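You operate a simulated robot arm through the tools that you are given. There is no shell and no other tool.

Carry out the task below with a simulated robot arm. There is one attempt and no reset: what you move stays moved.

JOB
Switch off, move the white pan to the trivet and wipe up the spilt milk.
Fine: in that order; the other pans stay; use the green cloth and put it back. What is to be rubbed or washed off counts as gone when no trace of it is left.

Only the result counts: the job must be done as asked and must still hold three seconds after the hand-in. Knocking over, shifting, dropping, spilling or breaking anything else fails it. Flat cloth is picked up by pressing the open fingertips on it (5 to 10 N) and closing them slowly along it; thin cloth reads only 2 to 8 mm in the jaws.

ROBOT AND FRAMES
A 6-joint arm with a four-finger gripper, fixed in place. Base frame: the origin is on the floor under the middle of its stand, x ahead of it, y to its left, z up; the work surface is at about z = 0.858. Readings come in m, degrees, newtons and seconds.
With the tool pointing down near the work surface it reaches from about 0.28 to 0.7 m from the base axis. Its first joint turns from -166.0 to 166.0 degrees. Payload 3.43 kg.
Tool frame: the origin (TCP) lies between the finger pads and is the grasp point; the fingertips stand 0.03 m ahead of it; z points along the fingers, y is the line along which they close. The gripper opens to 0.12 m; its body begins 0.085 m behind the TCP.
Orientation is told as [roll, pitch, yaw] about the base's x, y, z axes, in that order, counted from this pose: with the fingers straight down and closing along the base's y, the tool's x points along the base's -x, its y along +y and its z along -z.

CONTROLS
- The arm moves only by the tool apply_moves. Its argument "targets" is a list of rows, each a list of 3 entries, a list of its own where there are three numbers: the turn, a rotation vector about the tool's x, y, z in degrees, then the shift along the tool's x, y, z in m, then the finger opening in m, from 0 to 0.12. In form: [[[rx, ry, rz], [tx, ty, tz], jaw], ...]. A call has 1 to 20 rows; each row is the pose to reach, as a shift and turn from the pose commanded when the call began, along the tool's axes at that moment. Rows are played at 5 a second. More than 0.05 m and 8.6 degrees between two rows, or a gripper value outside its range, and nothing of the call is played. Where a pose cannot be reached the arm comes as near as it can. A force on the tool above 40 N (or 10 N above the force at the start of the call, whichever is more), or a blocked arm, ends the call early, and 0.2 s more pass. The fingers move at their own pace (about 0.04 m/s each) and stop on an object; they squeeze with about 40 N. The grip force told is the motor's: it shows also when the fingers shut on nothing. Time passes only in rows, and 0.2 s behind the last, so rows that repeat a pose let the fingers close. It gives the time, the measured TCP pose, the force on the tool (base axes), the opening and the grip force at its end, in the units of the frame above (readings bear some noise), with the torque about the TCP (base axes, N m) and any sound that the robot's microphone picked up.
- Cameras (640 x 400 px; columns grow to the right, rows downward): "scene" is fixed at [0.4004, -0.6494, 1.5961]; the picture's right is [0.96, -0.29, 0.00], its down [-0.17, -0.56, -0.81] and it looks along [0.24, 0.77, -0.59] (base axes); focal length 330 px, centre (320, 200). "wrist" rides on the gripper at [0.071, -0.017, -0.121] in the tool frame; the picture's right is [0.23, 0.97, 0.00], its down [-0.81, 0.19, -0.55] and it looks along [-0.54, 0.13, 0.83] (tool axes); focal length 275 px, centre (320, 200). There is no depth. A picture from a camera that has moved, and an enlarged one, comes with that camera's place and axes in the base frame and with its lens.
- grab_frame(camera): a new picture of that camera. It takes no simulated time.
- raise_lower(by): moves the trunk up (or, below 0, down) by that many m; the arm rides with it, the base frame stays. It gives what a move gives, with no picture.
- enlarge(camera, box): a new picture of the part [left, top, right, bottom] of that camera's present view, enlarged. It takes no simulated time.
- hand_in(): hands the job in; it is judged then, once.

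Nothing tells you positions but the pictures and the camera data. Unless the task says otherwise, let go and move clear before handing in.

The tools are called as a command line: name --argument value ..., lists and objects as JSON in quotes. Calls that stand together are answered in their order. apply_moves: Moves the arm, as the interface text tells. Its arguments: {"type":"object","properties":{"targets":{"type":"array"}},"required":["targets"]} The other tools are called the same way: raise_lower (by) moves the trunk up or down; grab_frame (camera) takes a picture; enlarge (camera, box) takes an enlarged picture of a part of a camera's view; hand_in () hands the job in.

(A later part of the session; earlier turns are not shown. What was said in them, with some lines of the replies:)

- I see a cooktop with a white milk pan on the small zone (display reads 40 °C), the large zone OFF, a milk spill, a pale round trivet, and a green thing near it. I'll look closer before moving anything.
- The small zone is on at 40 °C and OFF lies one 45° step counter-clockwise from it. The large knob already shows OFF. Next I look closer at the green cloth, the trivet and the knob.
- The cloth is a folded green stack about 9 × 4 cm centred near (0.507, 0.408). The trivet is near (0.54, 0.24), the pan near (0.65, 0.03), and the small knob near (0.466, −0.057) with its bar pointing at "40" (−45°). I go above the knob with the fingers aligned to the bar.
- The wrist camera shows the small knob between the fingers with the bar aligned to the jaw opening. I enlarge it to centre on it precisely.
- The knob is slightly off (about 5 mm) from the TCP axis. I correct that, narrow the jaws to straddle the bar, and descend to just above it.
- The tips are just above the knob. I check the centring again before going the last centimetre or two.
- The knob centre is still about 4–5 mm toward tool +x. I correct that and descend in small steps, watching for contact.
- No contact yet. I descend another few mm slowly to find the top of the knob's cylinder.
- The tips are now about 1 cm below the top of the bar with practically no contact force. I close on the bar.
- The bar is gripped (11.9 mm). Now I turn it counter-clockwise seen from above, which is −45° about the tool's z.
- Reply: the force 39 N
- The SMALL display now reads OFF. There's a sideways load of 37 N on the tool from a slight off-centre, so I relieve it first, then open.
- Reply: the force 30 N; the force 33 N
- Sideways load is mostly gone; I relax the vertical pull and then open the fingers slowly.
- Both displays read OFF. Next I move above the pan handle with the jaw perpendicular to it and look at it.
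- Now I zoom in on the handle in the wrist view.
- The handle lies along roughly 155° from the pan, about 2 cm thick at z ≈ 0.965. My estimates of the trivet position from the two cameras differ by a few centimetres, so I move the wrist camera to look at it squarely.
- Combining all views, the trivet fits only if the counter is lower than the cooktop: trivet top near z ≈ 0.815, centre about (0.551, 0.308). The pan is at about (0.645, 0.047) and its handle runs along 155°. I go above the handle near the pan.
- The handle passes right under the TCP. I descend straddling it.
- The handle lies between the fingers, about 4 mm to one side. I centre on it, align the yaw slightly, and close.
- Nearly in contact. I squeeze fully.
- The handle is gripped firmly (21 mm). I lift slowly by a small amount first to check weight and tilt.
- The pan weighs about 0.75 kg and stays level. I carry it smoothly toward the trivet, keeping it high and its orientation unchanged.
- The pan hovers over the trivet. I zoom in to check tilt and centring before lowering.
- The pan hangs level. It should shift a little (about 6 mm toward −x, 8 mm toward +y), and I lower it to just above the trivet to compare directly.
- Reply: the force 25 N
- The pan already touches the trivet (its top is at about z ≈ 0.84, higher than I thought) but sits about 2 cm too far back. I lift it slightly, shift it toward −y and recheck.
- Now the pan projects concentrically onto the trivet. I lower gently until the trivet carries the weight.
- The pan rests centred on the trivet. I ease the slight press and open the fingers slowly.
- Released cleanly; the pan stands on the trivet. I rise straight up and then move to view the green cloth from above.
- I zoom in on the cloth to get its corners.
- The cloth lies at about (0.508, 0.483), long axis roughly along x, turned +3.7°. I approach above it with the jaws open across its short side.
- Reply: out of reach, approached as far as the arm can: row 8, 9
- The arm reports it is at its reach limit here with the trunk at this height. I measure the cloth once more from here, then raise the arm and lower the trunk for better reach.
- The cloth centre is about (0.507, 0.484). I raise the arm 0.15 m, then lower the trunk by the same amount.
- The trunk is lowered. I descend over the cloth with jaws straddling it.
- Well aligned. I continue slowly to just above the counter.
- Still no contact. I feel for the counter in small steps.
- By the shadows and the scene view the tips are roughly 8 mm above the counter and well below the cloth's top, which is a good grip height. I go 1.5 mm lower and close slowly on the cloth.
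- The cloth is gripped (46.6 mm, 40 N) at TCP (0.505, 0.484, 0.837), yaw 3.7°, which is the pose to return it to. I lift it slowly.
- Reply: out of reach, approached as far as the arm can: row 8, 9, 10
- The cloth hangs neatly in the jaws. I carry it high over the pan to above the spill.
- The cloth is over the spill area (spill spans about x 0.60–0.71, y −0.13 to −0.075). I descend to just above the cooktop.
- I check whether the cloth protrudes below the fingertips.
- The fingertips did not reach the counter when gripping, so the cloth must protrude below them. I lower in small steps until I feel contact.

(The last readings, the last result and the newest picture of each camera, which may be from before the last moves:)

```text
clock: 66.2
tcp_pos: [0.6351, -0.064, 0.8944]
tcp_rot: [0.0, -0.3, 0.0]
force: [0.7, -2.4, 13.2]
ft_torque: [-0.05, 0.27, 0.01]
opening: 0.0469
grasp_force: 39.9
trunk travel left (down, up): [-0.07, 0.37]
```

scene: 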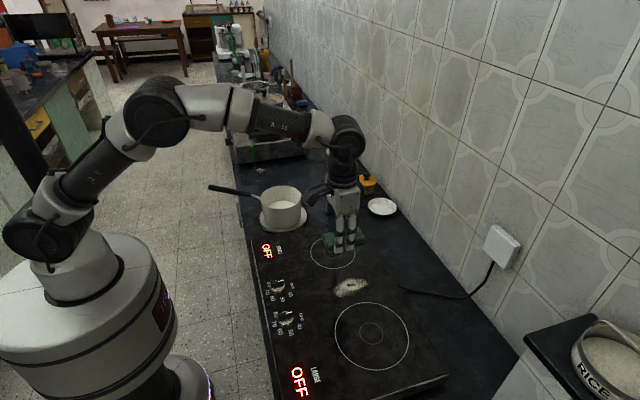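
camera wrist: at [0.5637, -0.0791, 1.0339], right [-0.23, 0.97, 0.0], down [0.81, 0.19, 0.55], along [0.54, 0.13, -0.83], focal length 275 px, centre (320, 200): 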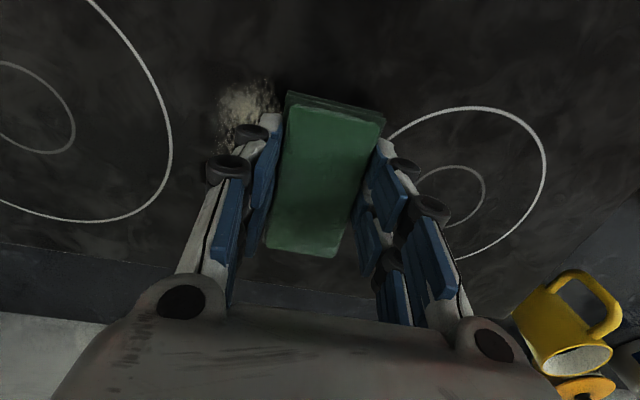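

Contact at TCP z ≈ 0.894 with about 13 N. I ease slightly and sweep the cloth across the spill along −y and back.

apply_moves --targets '[[[0, 0, 0], [0, -0.008, -0.0003], 0.03], [[0, 0, 0], [0, -0.018, -0.0003], 0.03], [[0, 0, 0], [0, -0.028, -0.0003], 0.03], [[0, 0, 0], [0, -0.038, -0.0003], 0.03], [[0, 0, 0], [0, -0.048, -0.0003], 0.03], [[0, 0, 0], [0, -0.058, -0.0003], 0.03], [[0, 0, 0], [0, -0.068, -0.0003], 0.03], [[0, 0, 0], [0, -0.078, -0.0003], 0.03], [[0, 0, 0], [0, -0.088, -0.0003], 0.03], [[0, 0, 0], [0, -0.088, -0.0003], 0.03]]'

enlarge --camera "scene" --box '[290, 230, 410, 330]'

grab_frame --camera "wrist"

```text
clock: 68.4
tcp_pos: [0.6332, -0.1502, 0.8933]
tcp_rot: [-0.2, -0.1, 0.0]
force: [1.1, 8.7, 23.4]
ft_torque: [0.29, -0.14, 0.09]
opening: 0.0471
grasp_force: 40.2
trunk travel left (down, up): [-0.07, 0.37]
```

```text
4.00 times, centred on (350, 280) of scene
camera zoom: at [0.4004, -0.6494, 1.5961], right [0.96, -0.29, 0.0], down [-0.17, -0.56, -0.81], along [0.24, 0.77, -0.59], focal length 1320 px, centre (200, -120)
```

zoom: 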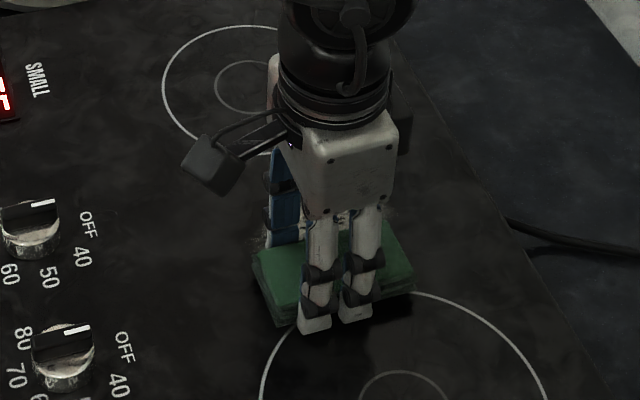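

```text
taken
camera wrist: at [0.5636, -0.1665, 1.0145], right [-0.23, 0.97, 0.0], down [0.81, 0.19, 0.55], along [0.54, 0.13, -0.83], focal length 275 px, centre (320, 200)
```

wrist: 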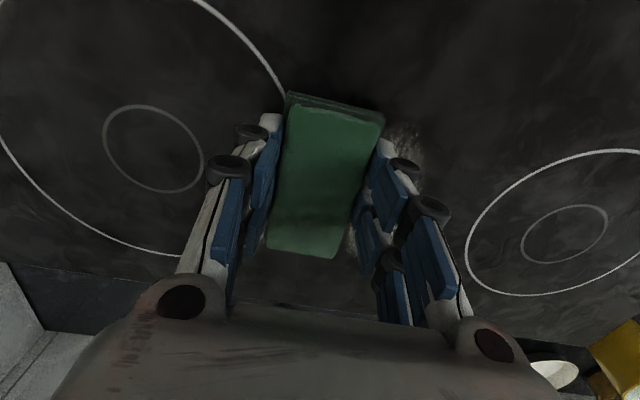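

Some milk is removed after one pass (faint residue remains). I lighten the press slightly and keep wiping back and forth, also shifting toward +x.

apply_moves --targets '[[[0, 0, 0], [0, 0.01, -0.0007], 0.03], [[0, 0, 0], [0, 0.02, -0.0007], 0.03], [[0, 0, 0], [0, 0.03, -0.0007], 0.03], [[0, 0, 0], [0, 0.04, -0.0007], 0.03], [[0, 0, 0], [0, 0.05, -0.0007], 0.03], [[0, 0, 0], [0, 0.06, -0.0007], 0.03], [[0, 0, 0], [0, 0.07, -0.0007], 0.03], [[0, 0, 0], [0, 0.08, -0.0007], 0.03], [[0, 0, 0], [0, 0.09, -0.0007], 0.03], [[0, 0, 0], [-0.01, 0.09, -0.0007], 0.03], [[0, 0, 0], [-0.02, 0.09, -0.0007], 0.03], [[0, 0, 0], [-0.03, 0.09, -0.0007], 0.03], [[0, 0, 0], [-0.03, 0.09, -0.0007], 0.03]]'

enlarge --camera "scene" --box '[290, 230, 410, 330]'

grab_frame --camera "wrist"

```text
clock: 71.2
tcp_pos: [0.6633, -0.0607, 0.8935]
tcp_rot: [0.0, 0.1, 0.0]
force: [-8.5, 1.8, 16.1]
ft_torque: [0.05, 0.31, 0.0]
opening: 0.0469
grasp_force: 39.7
trunk travel left (down, up): [-0.07, 0.37]
```

```text
4.00 times, centred on (350, 280) of scene
camera zoom: at [0.4004, -0.6494, 1.5961], right [0.96, -0.29, 0.0], down [-0.17, -0.56, -0.81], along [0.24, 0.77, -0.59], focal length 1320 px, centre (200, -120)
```

zoom: 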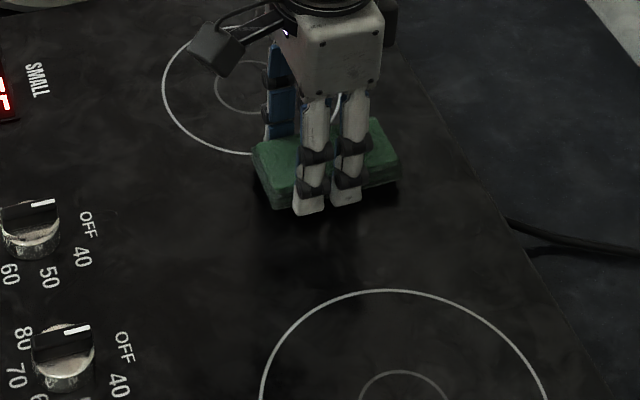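

```text
taken
camera wrist: at [0.5939, -0.0769, 1.0144], right [-0.23, 0.97, 0.0], down [0.81, 0.19, 0.55], along [0.54, 0.13, -0.83], focal length 275 px, centre (320, 200)
```

wrist: 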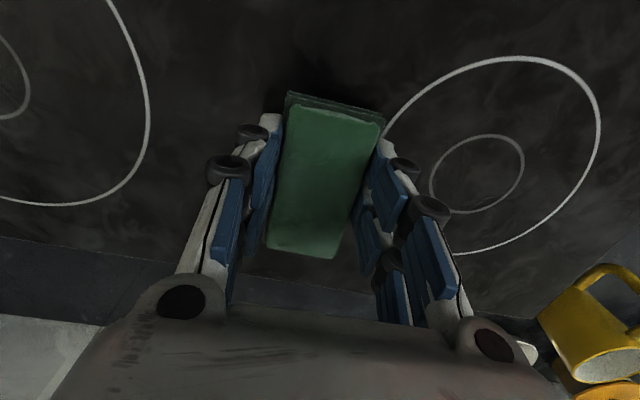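

The visible spill looks gone; I make more passes to be thorough, first over the +x part.

apply_moves --targets '[[[0, 0, 0], [-0.004, -0.01, -0.0003], 0.03], [[0, 0, 0], [-0.006, -0.02, -0.0003], 0.03], [[0, 0, 0], [-0.008, -0.03, -0.0004], 0.03], [[0, 0, 0], [-0.008, -0.04, -0.0005], 0.03], [[0, 0, 0], [-0.008, -0.05, -0.0006], 0.03], [[0, 0, 0], [-0.008, -0.06, -0.0007], 0.03], [[0, 0, 0], [-0.008, -0.07, -0.0008], 0.03], [[0, 0, 0], [-0.008, -0.08, -0.0009], 0.03], [[0, 0, 0], [-0.008, -0.09, -0.0009], 0.03], [[0, 0, 0], [0.002, -0.09, -0.0009], 0.03], [[0, 0, 0], [0.012, -0.09, -0.0009], 0.03], [[0, 0, 0], [0.012, -0.08, -0.0009], 0.03], [[0, 0, 0], [0.012, -0.07, -0.0008], 0.03], [[0, 0, 0], [0.012, -0.06, -0.0007], 0.03], [[0, 0, 0], [0.012, -0.05, -0.0006], 0.03], [[0, 0, 0], [0.012, -0.04, -0.0005], 0.03], [[0, 0, 0], [0.012, -0.03, -0.0004], 0.03], [[0, 0, 0], [0.012, -0.02, -0.0003], 0.03], [[0, 0, 0], [0.012, -0.01, -0.0003], 0.03], [[0, 0, 0], [0.012, 0, -0.0003], 0.03]]'

enlarge --camera "scene" --box '[310, 255, 410, 325]'

```text
clock: 75.4
tcp_pos: [0.6521, -0.0619, 0.8928]
tcp_rot: [0.0, -0.1, -0.1]
force: [1.2, -4.2, 11.2]
ft_torque: [-0.12, 0.15, 0.03]
opening: 0.0466
grasp_force: 40.1
trunk travel left (down, up): [-0.07, 0.37]
```

```text
5.71 times, centred on (360, 290) of scene
camera zoom: at [0.4004, -0.6494, 1.5961], right [0.96, -0.29, 0.0], down [-0.17, -0.56, -0.81], along [0.24, 0.77, -0.59], focal length 1886 px, centre (91, -314)
```

zoom: 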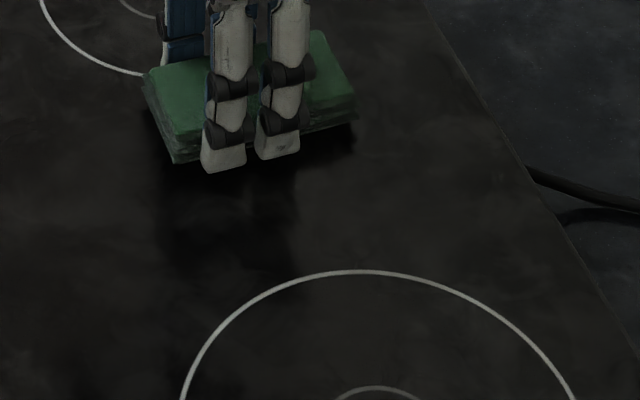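

It looks clean. One more pass over the −x part of the spill area to be sure, then I lift and inspect.

apply_moves --targets '[[[0, 0, 0], [0.01, 0, 0], 0.03], [[0, 0, 0], [0.02, 0, 0], 0.03], [[0, 0, 0], [0.03, -0.002, 0], 0.03], [[0, 0, 0], [0.034, -0.012, -0.0001], 0.03], [[0, 0, 0], [0.034, -0.022, -0.0002], 0.03], [[0, 0, 0], [0.034, -0.032, -0.0003], 0.03], [[0, 0, 0], [0.034, -0.042, -0.0004], 0.03], [[0, 0, 0], [0.034, -0.052, -0.0005], 0.03], [[0, 0, 0], [0.034, -0.062, -0.0006], 0.03], [[0, 0, 0], [0.034, -0.072, -0.0006], 0.03], [[0, 0, 0], [0.034, -0.082, -0.0006], 0.03], [[0, 0, 0], [0.034, -0.092, -0.0006], 0.03], [[0, 0, 0], [0.024, -0.088, -0.0006], 0.03], [[0, 0, 0], [0.014, -0.078, -0.0006], 0.03], [[0, 0, 0], [0.01, -0.068, -0.0006], 0.03], [[0, 0, 0], [0.01, -0.058, -0.0005], 0.03], [[0, 0, 0], [0.01, -0.048, -0.0004], 0.03], [[0, 0, 0], [0.01, -0.038, -0.0003], 0.03], [[0, 0, 0], [0.01, -0.028, -0.0002], 0.03], [[0, 0, 0], [0.01, -0.018, -0.0001], 0.03]]'

```text
clock: 79.6
tcp_pos: [0.6422, -0.0796, 0.8942]
tcp_rot: [0.0, -0.1, 0.0]
force: [-0.4, -0.7, 6.0]
ft_torque: [-0.05, 0.18, 0.07]
opening: 0.0467
grasp_force: 40.4
trunk travel left (down, up): [-0.07, 0.37]
```

Now I lift the cloth and move back a little (−x) so both cameras can see the wiped area.

apply_moves --targets '[[[0, 0, 0], [0, 0, -0.02], 0.03], [[0, 0, 0], [0, 0, -0.05], 0.03], [[0, 0, 0], [0, 0, -0.09], 0.03], [[0, 0, 0], [0, 0.03, -0.12], 0.03], [[0, 0, 0], [0, 0.07, -0.14], 0.03], [[0, 0, 0], [0, 0.11, -0.16], 0.03], [[0, 0, 0], [0, 0.14, -0.17], 0.03], [[0, 0, 0], [0, 0.14, -0.17], 0.03]]'

enlarge --camera "scene" --box '[320, 255, 400, 315]'

grab_frame --camera "scene"

grab_frame --camera "wrist"

```text
clock: 81.4
tcp_pos: [0.6427, 0.0619, 1.062]
tcp_rot: [0.0, 0.0, -0.1]
force: [0.0, -0.2, -0.1]
ft_torque: [0.02, 0.01, 0.01]
opening: 0.0468
grasp_force: 39.9
trunk travel left (down, up): [-0.07, 0.37]
```

```text
6.67 times, centred on (360, 285) of scene
camera zoom: at [0.4004, -0.6494, 1.5961], right [0.96, -0.29, 0.0], down [-0.17, -0.56, -0.81], along [0.24, 0.77, -0.59], focal length 2201 px, centre (53, -367)
```

zoom: 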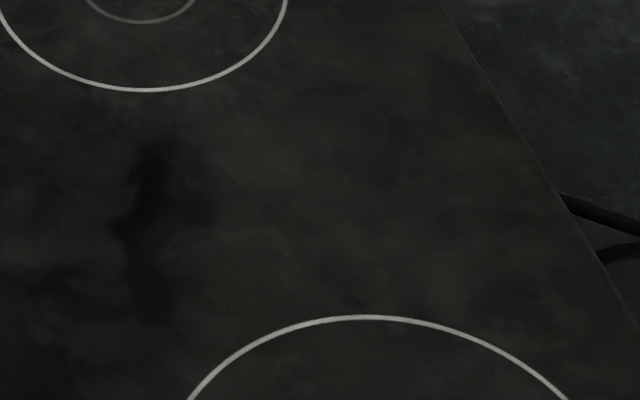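

```text
taken
```

scene: 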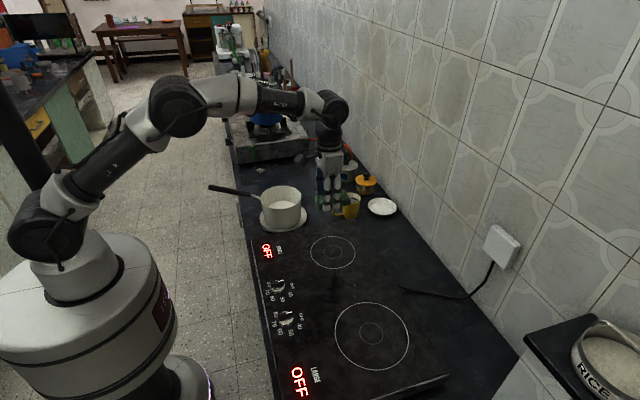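

```text
taken
camera wrist: at [0.5721, 0.0459, 1.1832], right [-0.23, 0.97, 0.0], down [0.81, 0.19, 0.55], along [0.54, 0.13, -0.83], focal length 275 px, centre (320, 200)
```

wrist: 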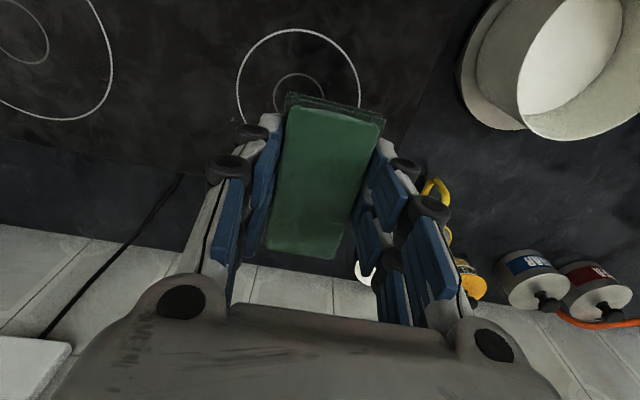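

The wiped area appears clean. I enlarge the wrist view of the region to check for faint traces.

enlarge --camera "wrist" --box '[60, 20, 260, 160]'

enlarge --camera "scene" --box '[330, 270, 375, 300]'

```text
2.86 times, centred on (160, 90) of wrist
camera zoom: at [0.5721, 0.0459, 1.1832], right [-0.23, 0.97, 0.0], down [0.81, 0.19, 0.55], along [0.54, 0.13, -0.83], focal length 786 px, centre (777, 514)
```

zoom: 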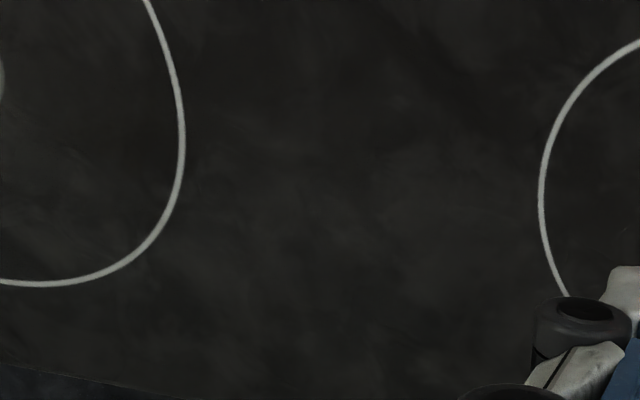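

```text
13.33 times, centred on (352, 285) of scene
camera zoom: at [0.4004, -0.6494, 1.5961], right [0.96, -0.29, 0.0], down [-0.17, -0.56, -0.81], along [0.24, 0.77, -0.59], focal length 4402 px, centre (-113, -933)
```

zoom: 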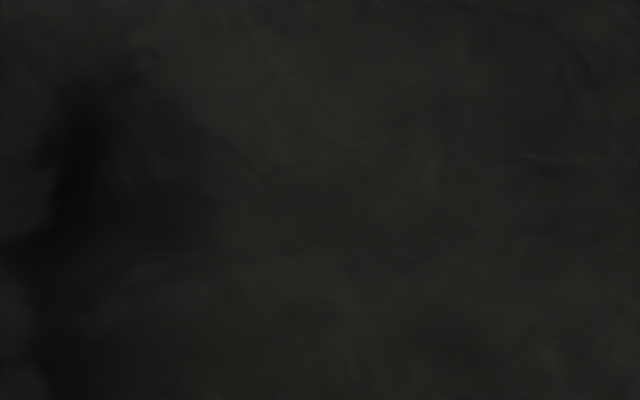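

No trace is left. I carry the cloth back high over the pan to its place.

apply_moves --targets '[[[0, 0, -0.1], [0.0046, 0.0122, 0], 0.03], [[0, 0, -0.4], [0.0137, 0.0367, 0], 0.03], [[0, 0, -0.8], [0.0275, 0.0735, 0], 0.03], [[0, 0, -1.2], [0.0427, 0.1143, 0], 0.03], [[0, 0, -1.6], [0.058, 0.1551, 0], 0.03], [[0, 0, -2.0], [0.0733, 0.1959, 0], 0.03], [[0, 0, -2.4], [0.0886, 0.2367, 0], 0.03], [[0, 0, -2.8], [0.1038, 0.2775, 0], 0.03], [[0, 0, -3.1], [0.1191, 0.3183, 0], 0.03], [[0, 0, -3.4], [0.1329, 0.355, 0], 0.03], [[0, 0, -3.6], [0.1435, 0.3836, 0], 0.03], [[0, 0, -3.8], [0.1504, 0.4016, 0], 0.03], [[0, 0, -3.8], [0.1527, 0.4081, 0], 0.03], [[0, 0, -3.8], [0.1527, 0.4081, 0], 0.03]]'

grab_frame --camera "wrist"

```text
clock: 84.4
tcp_pos: [0.4897, 0.4691, 1.0625]
tcp_rot: [-0.1, 0.0, 3.7]
force: [-0.3, -0.6, -0.9]
ft_torque: [0.0, -0.01, 0.04]
opening: 0.0469
grasp_force: 39.6
trunk travel left (down, up): [-0.07, 0.37]
```

```text
taken
camera wrist: at [0.4215, 0.4483, 1.1839], right [-0.29, 0.96, 0.0], down [0.8, 0.24, 0.55], along [0.53, 0.16, -0.83], focal length 275 px, centre (320, 200)
```

wrist: 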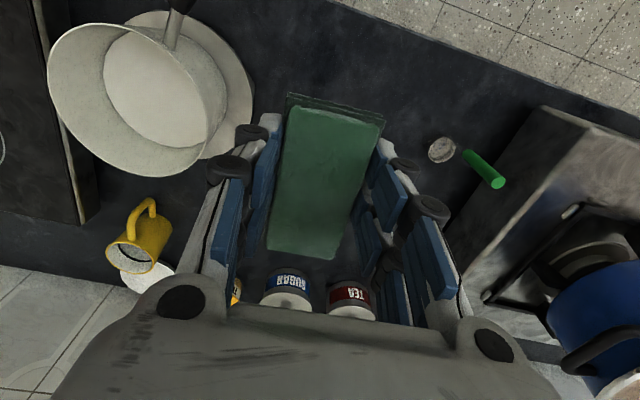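

I move out to the recorded place and descend to just above the counter.

apply_moves --targets '[[[0, 0, 0], [0, 0, 0.03], 0.03], [[0, 0, 0], [-0.005, 0.004, 0.06], 0.03], [[0, 0, 0], [-0.01, 0.008, 0.095], 0.03], [[0, 0, 0], [-0.0164, 0.0138, 0.13], 0.03], [[0, 0, 0], [-0.0164, 0.0138, 0.16], 0.03], [[0, 0, 0], [-0.0164, 0.0138, 0.185], 0.03], [[0, 0, 0], [-0.0164, 0.0138, 0.205], 0.03], [[0, 0, 0], [-0.0164, 0.0138, 0.215], 0.03], [[0, 0, 0], [-0.0164, 0.0138, 0.215], 0.03]]'

```text
clock: 86.4
tcp_pos: [0.5087, 0.4839, 0.847]
tcp_rot: [0.0, 0.0, 3.7]
force: [-0.1, -0.2, -0.6]
ft_torque: [0.03, 0.01, -0.01]
opening: 0.0472
grasp_force: 39.7
trunk travel left (down, up): [-0.07, 0.37]
```

apply_moves --targets '[[[0, 0, 0], [0.001, 0, 0.002], 0.03], [[0, 0, 0], [0.002, 0, 0.004], 0.03], [[0, 0, 0], [0.0025, 0, 0.006], 0.03], [[0, 0, 0], [0.0025, 0, 0.0075], 0.03], [[0, 0, 0], [0.0025, 0, 0.0075], 0.03]]'

```text
clock: 87.6
tcp_pos: [0.5036, 0.4849, 0.8416]
tcp_rot: [0.0, 0.1, 3.9]
force: [0.7, -0.4, 0.0]
ft_torque: [0.01, -0.04, 0.0]
opening: 0.0471
grasp_force: 40.0
trunk travel left (down, up): [-0.07, 0.37]
```

apply_moves --targets '[[[0, 0, 0], [0, 0, 0.001], 0.03], [[0, 0, 0], [0, 0, 0.002], 0.03], [[0, 0, 0], [0, 0, 0.003], 0.03], [[0, 0, 0], [0, 0, 0.003], 0.03]]'

```text
clock: 88.6
tcp_pos: [0.5036, 0.4835, 0.8374]
tcp_rot: [-0.1, 0.0, 3.8]
force: [-0.5, 0.2, -1.0]
ft_torque: [0.0, -0.02, 0.01]
opening: 0.0469
grasp_force: 40.0
trunk travel left (down, up): [-0.07, 0.37]
```

apply_moves --targets '[[[0, 0, 0], [0, 0, 0.001], 0.03], [[0, 0, 0], [0, 0, 0.002], 0.03], [[0, 0, 0], [0, 0, 0.002], 0.03]]'

```text
clock: 89.4
tcp_pos: [0.5033, 0.482, 0.8355]
tcp_rot: [0.0, 0.1, 3.9]
force: [-0.2, -0.1, -0.1]
ft_torque: [0.01, -0.03, 0.02]
opening: 0.0468
grasp_force: 40.2
trunk travel left (down, up): [-0.07, 0.37]
```

apply_moves --targets '[[[0, 0, 0], [0, 0.0005, 0.001], 0.03], [[0, 0, 0], [0, 0.0005, 0.0015], 0.03], [[0, 0, 0], [0, 0.0005, 0.0015], 0.03]]'

```text
clock: 90.2
tcp_pos: [0.5048, 0.4851, 0.8344]
tcp_rot: [0.2, -0.1, 3.8]
force: [-1.0, -2.6, 11.2]
ft_torque: [-0.18, 0.13, -0.05]
opening: 0.047
grasp_force: 39.8
trunk travel left (down, up): [-0.07, 0.37]
```

The cloth touches the counter at its original place. I open slowly and rise.

apply_moves --targets '[[[0, 0, 0], [0, 0, -0.0008], 0.044], [[0, 0, 0], [0, 0, -0.0008], 0.048], [[0, 0, 0], [0, 0, -0.0008], 0.052], [[0, 0, 0], [0, 0, -0.0008], 0.058], [[0, 0, 0], [0, 0, -0.0008], 0.066], [[0, 0, 0], [0, 0, -0.0008], 0.074], [[0, 0, 0], [0, 0, -0.0008], 0.08], [[0, 0, 0], [0, 0, -0.0008], 0.08]]'

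enlarge --camera "wrist" --box '[180, 60, 460, 260]'

```text
clock: 92.0
tcp_pos: [0.5034, 0.4846, 0.8342]
tcp_rot: [0.1, -0.1, 3.9]
force: [0.0, 0.3, 0.0]
ft_torque: [-0.01, 0.0, 0.0]
opening: 0.0798
grasp_force: 0.1
trunk travel left (down, up): [-0.07, 0.37]
```

```text
2.00 times, centred on (320, 160) of wrist
camera zoom: at [0.4349, 0.4634, 0.9553], right [-0.29, 0.96, 0.0], down [0.8, 0.24, 0.55], along [0.53, 0.16, -0.83], focal length 551 px, centre (320, 280)
```

zoom: 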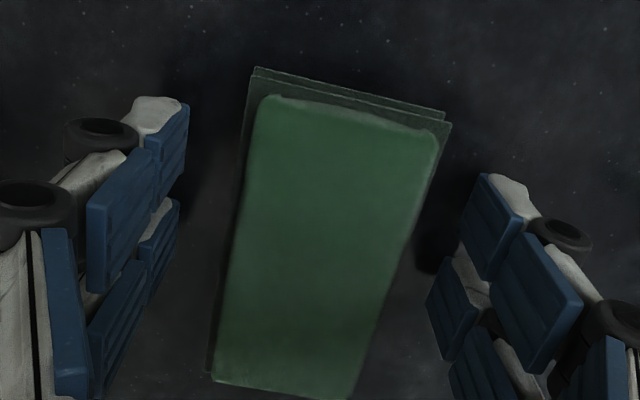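

Released with the cloth where it was. I rise clear and check everything.

apply_moves --targets '[[[0, 0, 0], [0, 0, -0.015], 0.08], [[0, 0, 0], [0, 0, -0.04], 0.08], [[0, 0, 0], [0, 0, -0.08], 0.08], [[0, 0, 0], [0, 0, -0.12], 0.08], [[0, 0, 0], [0, 0, -0.16], 0.08], [[0, 0, 0], [0.03, -0.01, -0.2], 0.08], [[0, 0, 0], [0.07, -0.03, -0.22], 0.08], [[0, 0, 0], [0.1, -0.045, -0.24], 0.08], [[0, 0, 0], [0.1, -0.045, -0.24], 0.08]]'

grab_frame --camera "wrist"

enlarge --camera "scene" --box '[200, 140, 420, 400]'

enlarge --camera "scene" --box '[230, 160, 390, 260]'

```text
refused: row 6 steps farther than a row can; nothing moved
```

```text
taken
camera wrist: at [0.4349, 0.4634, 0.9553], right [-0.29, 0.96, 0.0], down [0.8, 0.24, 0.55], along [0.53, 0.16, -0.83], focal length 275 px, centre (320, 200)
```

wrist: 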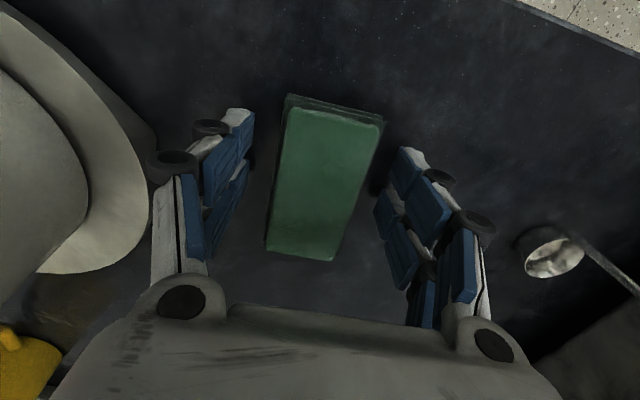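

```text
1.54 times, centred on (310, 270) of scene
camera zoom: at [0.4004, -0.6494, 1.5961], right [0.96, -0.29, 0.0], down [-0.17, -0.56, -0.81], along [0.24, 0.77, -0.59], focal length 508 px, centre (335, 92)
```

zoom: 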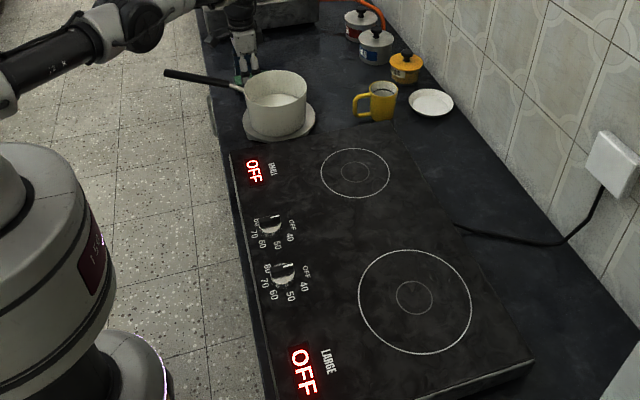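

```text
4.00 times, centred on (310, 210) of scene
camera zoom: at [0.4004, -0.6494, 1.5961], right [0.96, -0.29, 0.0], down [-0.17, -0.56, -0.81], along [0.24, 0.77, -0.59], focal length 1320 px, centre (360, 160)
```

zoom: 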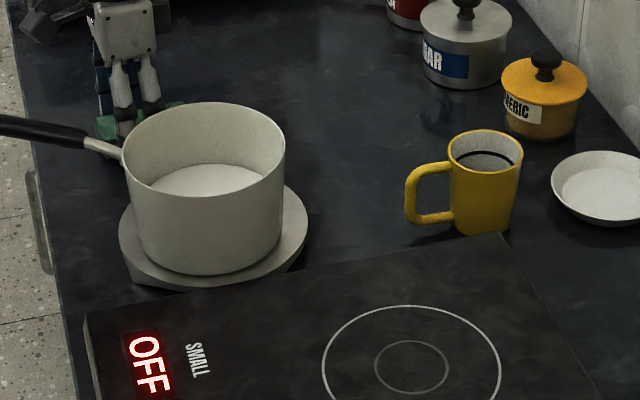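

The previous call was refused (step too large) and nothing moved. I retry with smaller steps, straight up first.

apply_moves --targets '[[[0, 0, 0], [0, 0, -0.012], 0.08], [[0, 0, 0], [0, 0, -0.035], 0.08], [[0, 0, 0], [0, 0, -0.07], 0.08], [[0, 0, 0], [0, 0, -0.11], 0.08], [[0, 0, 0], [0, 0, -0.15], 0.08], [[0, 0, 0], [0, 0, -0.18], 0.08], [[0, 0, 0], [0.02, -0.01, -0.21], 0.08], [[0, 0, 0], [0.045, -0.02, -0.235], 0.08], [[0, 0, 0], [0.075, -0.03, -0.25], 0.08], [[0, 0, 0], [0.1, -0.04, -0.27], 0.08], [[0, 0, 0], [0.1, -0.04, -0.27], 0.08]]'

grab_frame --camera "wrist"

enlarge --camera "scene" --box '[200, 140, 340, 240]'

```text
clock: 94.4
tcp_pos: [0.4053, 0.4379, 1.1062]
tcp_rot: [0.0, 0.0, 3.7]
force: [0.6, 0.3, 0.1]
ft_torque: [-0.01, -0.03, -0.02]
opening: 0.0801
grasp_force: 0.1
trunk travel left (down, up): [-0.07, 0.37]
```

```text
taken
camera wrist: at [0.3365, 0.4168, 1.2271], right [-0.29, 0.96, 0.0], down [0.8, 0.24, 0.55], along [0.53, 0.16, -0.83], focal length 275 px, centre (320, 200)
```

wrist: 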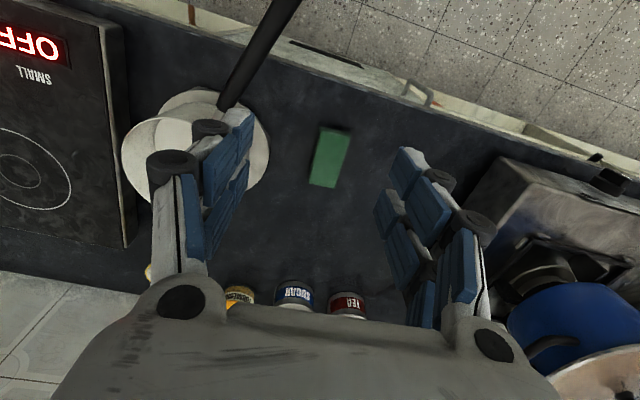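

```text
4.00 times, centred on (270, 190) of scene
camera zoom: at [0.4004, -0.6494, 1.5961], right [0.96, -0.29, 0.0], down [-0.17, -0.56, -0.81], along [0.24, 0.77, -0.59], focal length 1320 px, centre (520, 240)
```

zoom: 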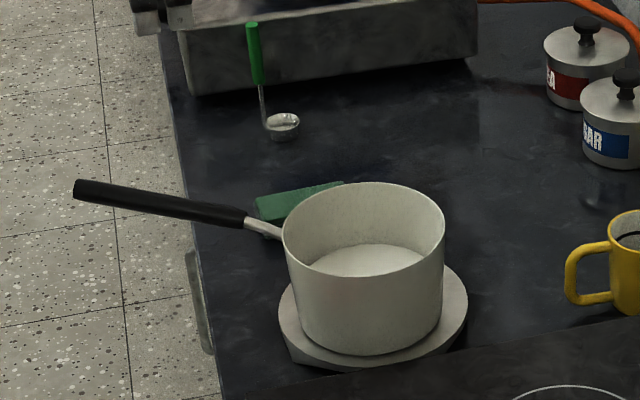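

The cloth is back at its original spot, the pan is on the trivet and the arm is clear. One last check of the wiped area and knobs without shadows.

enlarge --camera "scene" --box '[310, 250, 410, 320]'

enlarge --camera "scene" --box '[240, 230, 340, 400]'

grab_frame --camera "scene"

```text
5.71 times, centred on (360, 285) of scene
camera zoom: at [0.4004, -0.6494, 1.5961], right [0.96, -0.29, 0.0], down [-0.17, -0.56, -0.81], along [0.24, 0.77, -0.59], focal length 1886 px, centre (91, -286)
```

zoom: 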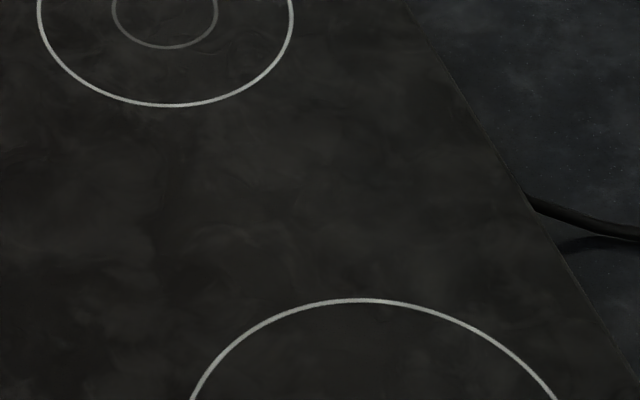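

```text
2.35 times, centred on (290, 315) of scene
camera zoom: at [0.4004, -0.6494, 1.5961], right [0.96, -0.29, 0.0], down [-0.17, -0.56, -0.81], along [0.24, 0.77, -0.59], focal length 777 px, centre (391, -71)
```

zoom: 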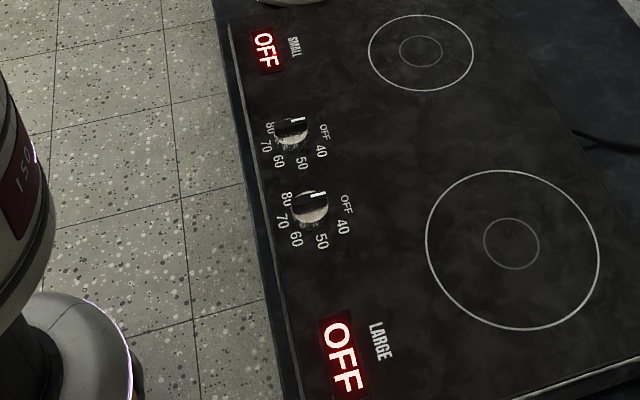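

```text
taken
```

scene: 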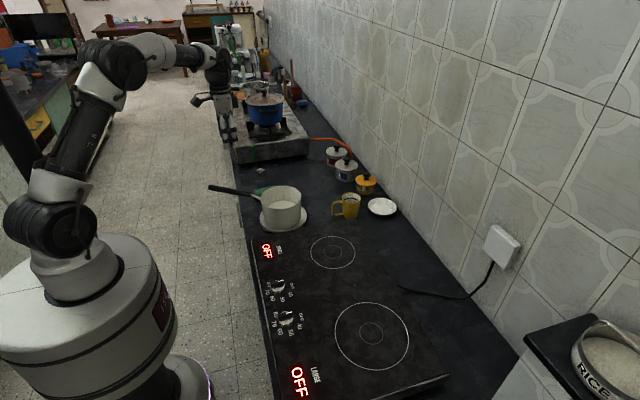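

Both zones read OFF, the white pan stands on the trivet, no trace of milk is visible, the green cloth is back in place and the gripper is empty and clear. I hand in.

hand_in

```text
The job is handed in.
```

The job is done and handed in; the hand-in returned no verdict, so this is what I saw in the last pictures.

- **Switched off:** I turned the small zone's knob from 40 to OFF. Both displays now read OFF; the large zone was off from the start.
- **Pan moved:** the white pan stands centred on the trivet, still level and with the milk in it. I did not touch the other pans.
- **Spill wiped:** I went over the spilt milk several times with the green cloth. No trace shows in the enlarged views from either camera.
- **Cloth returned:** I put the cloth back where I picked it up, and it matches its earlier position in the pictures.

The gripper is open, empty and clear of everything. I lowered the trunk 0.13 m to reach the cloth and left it there.
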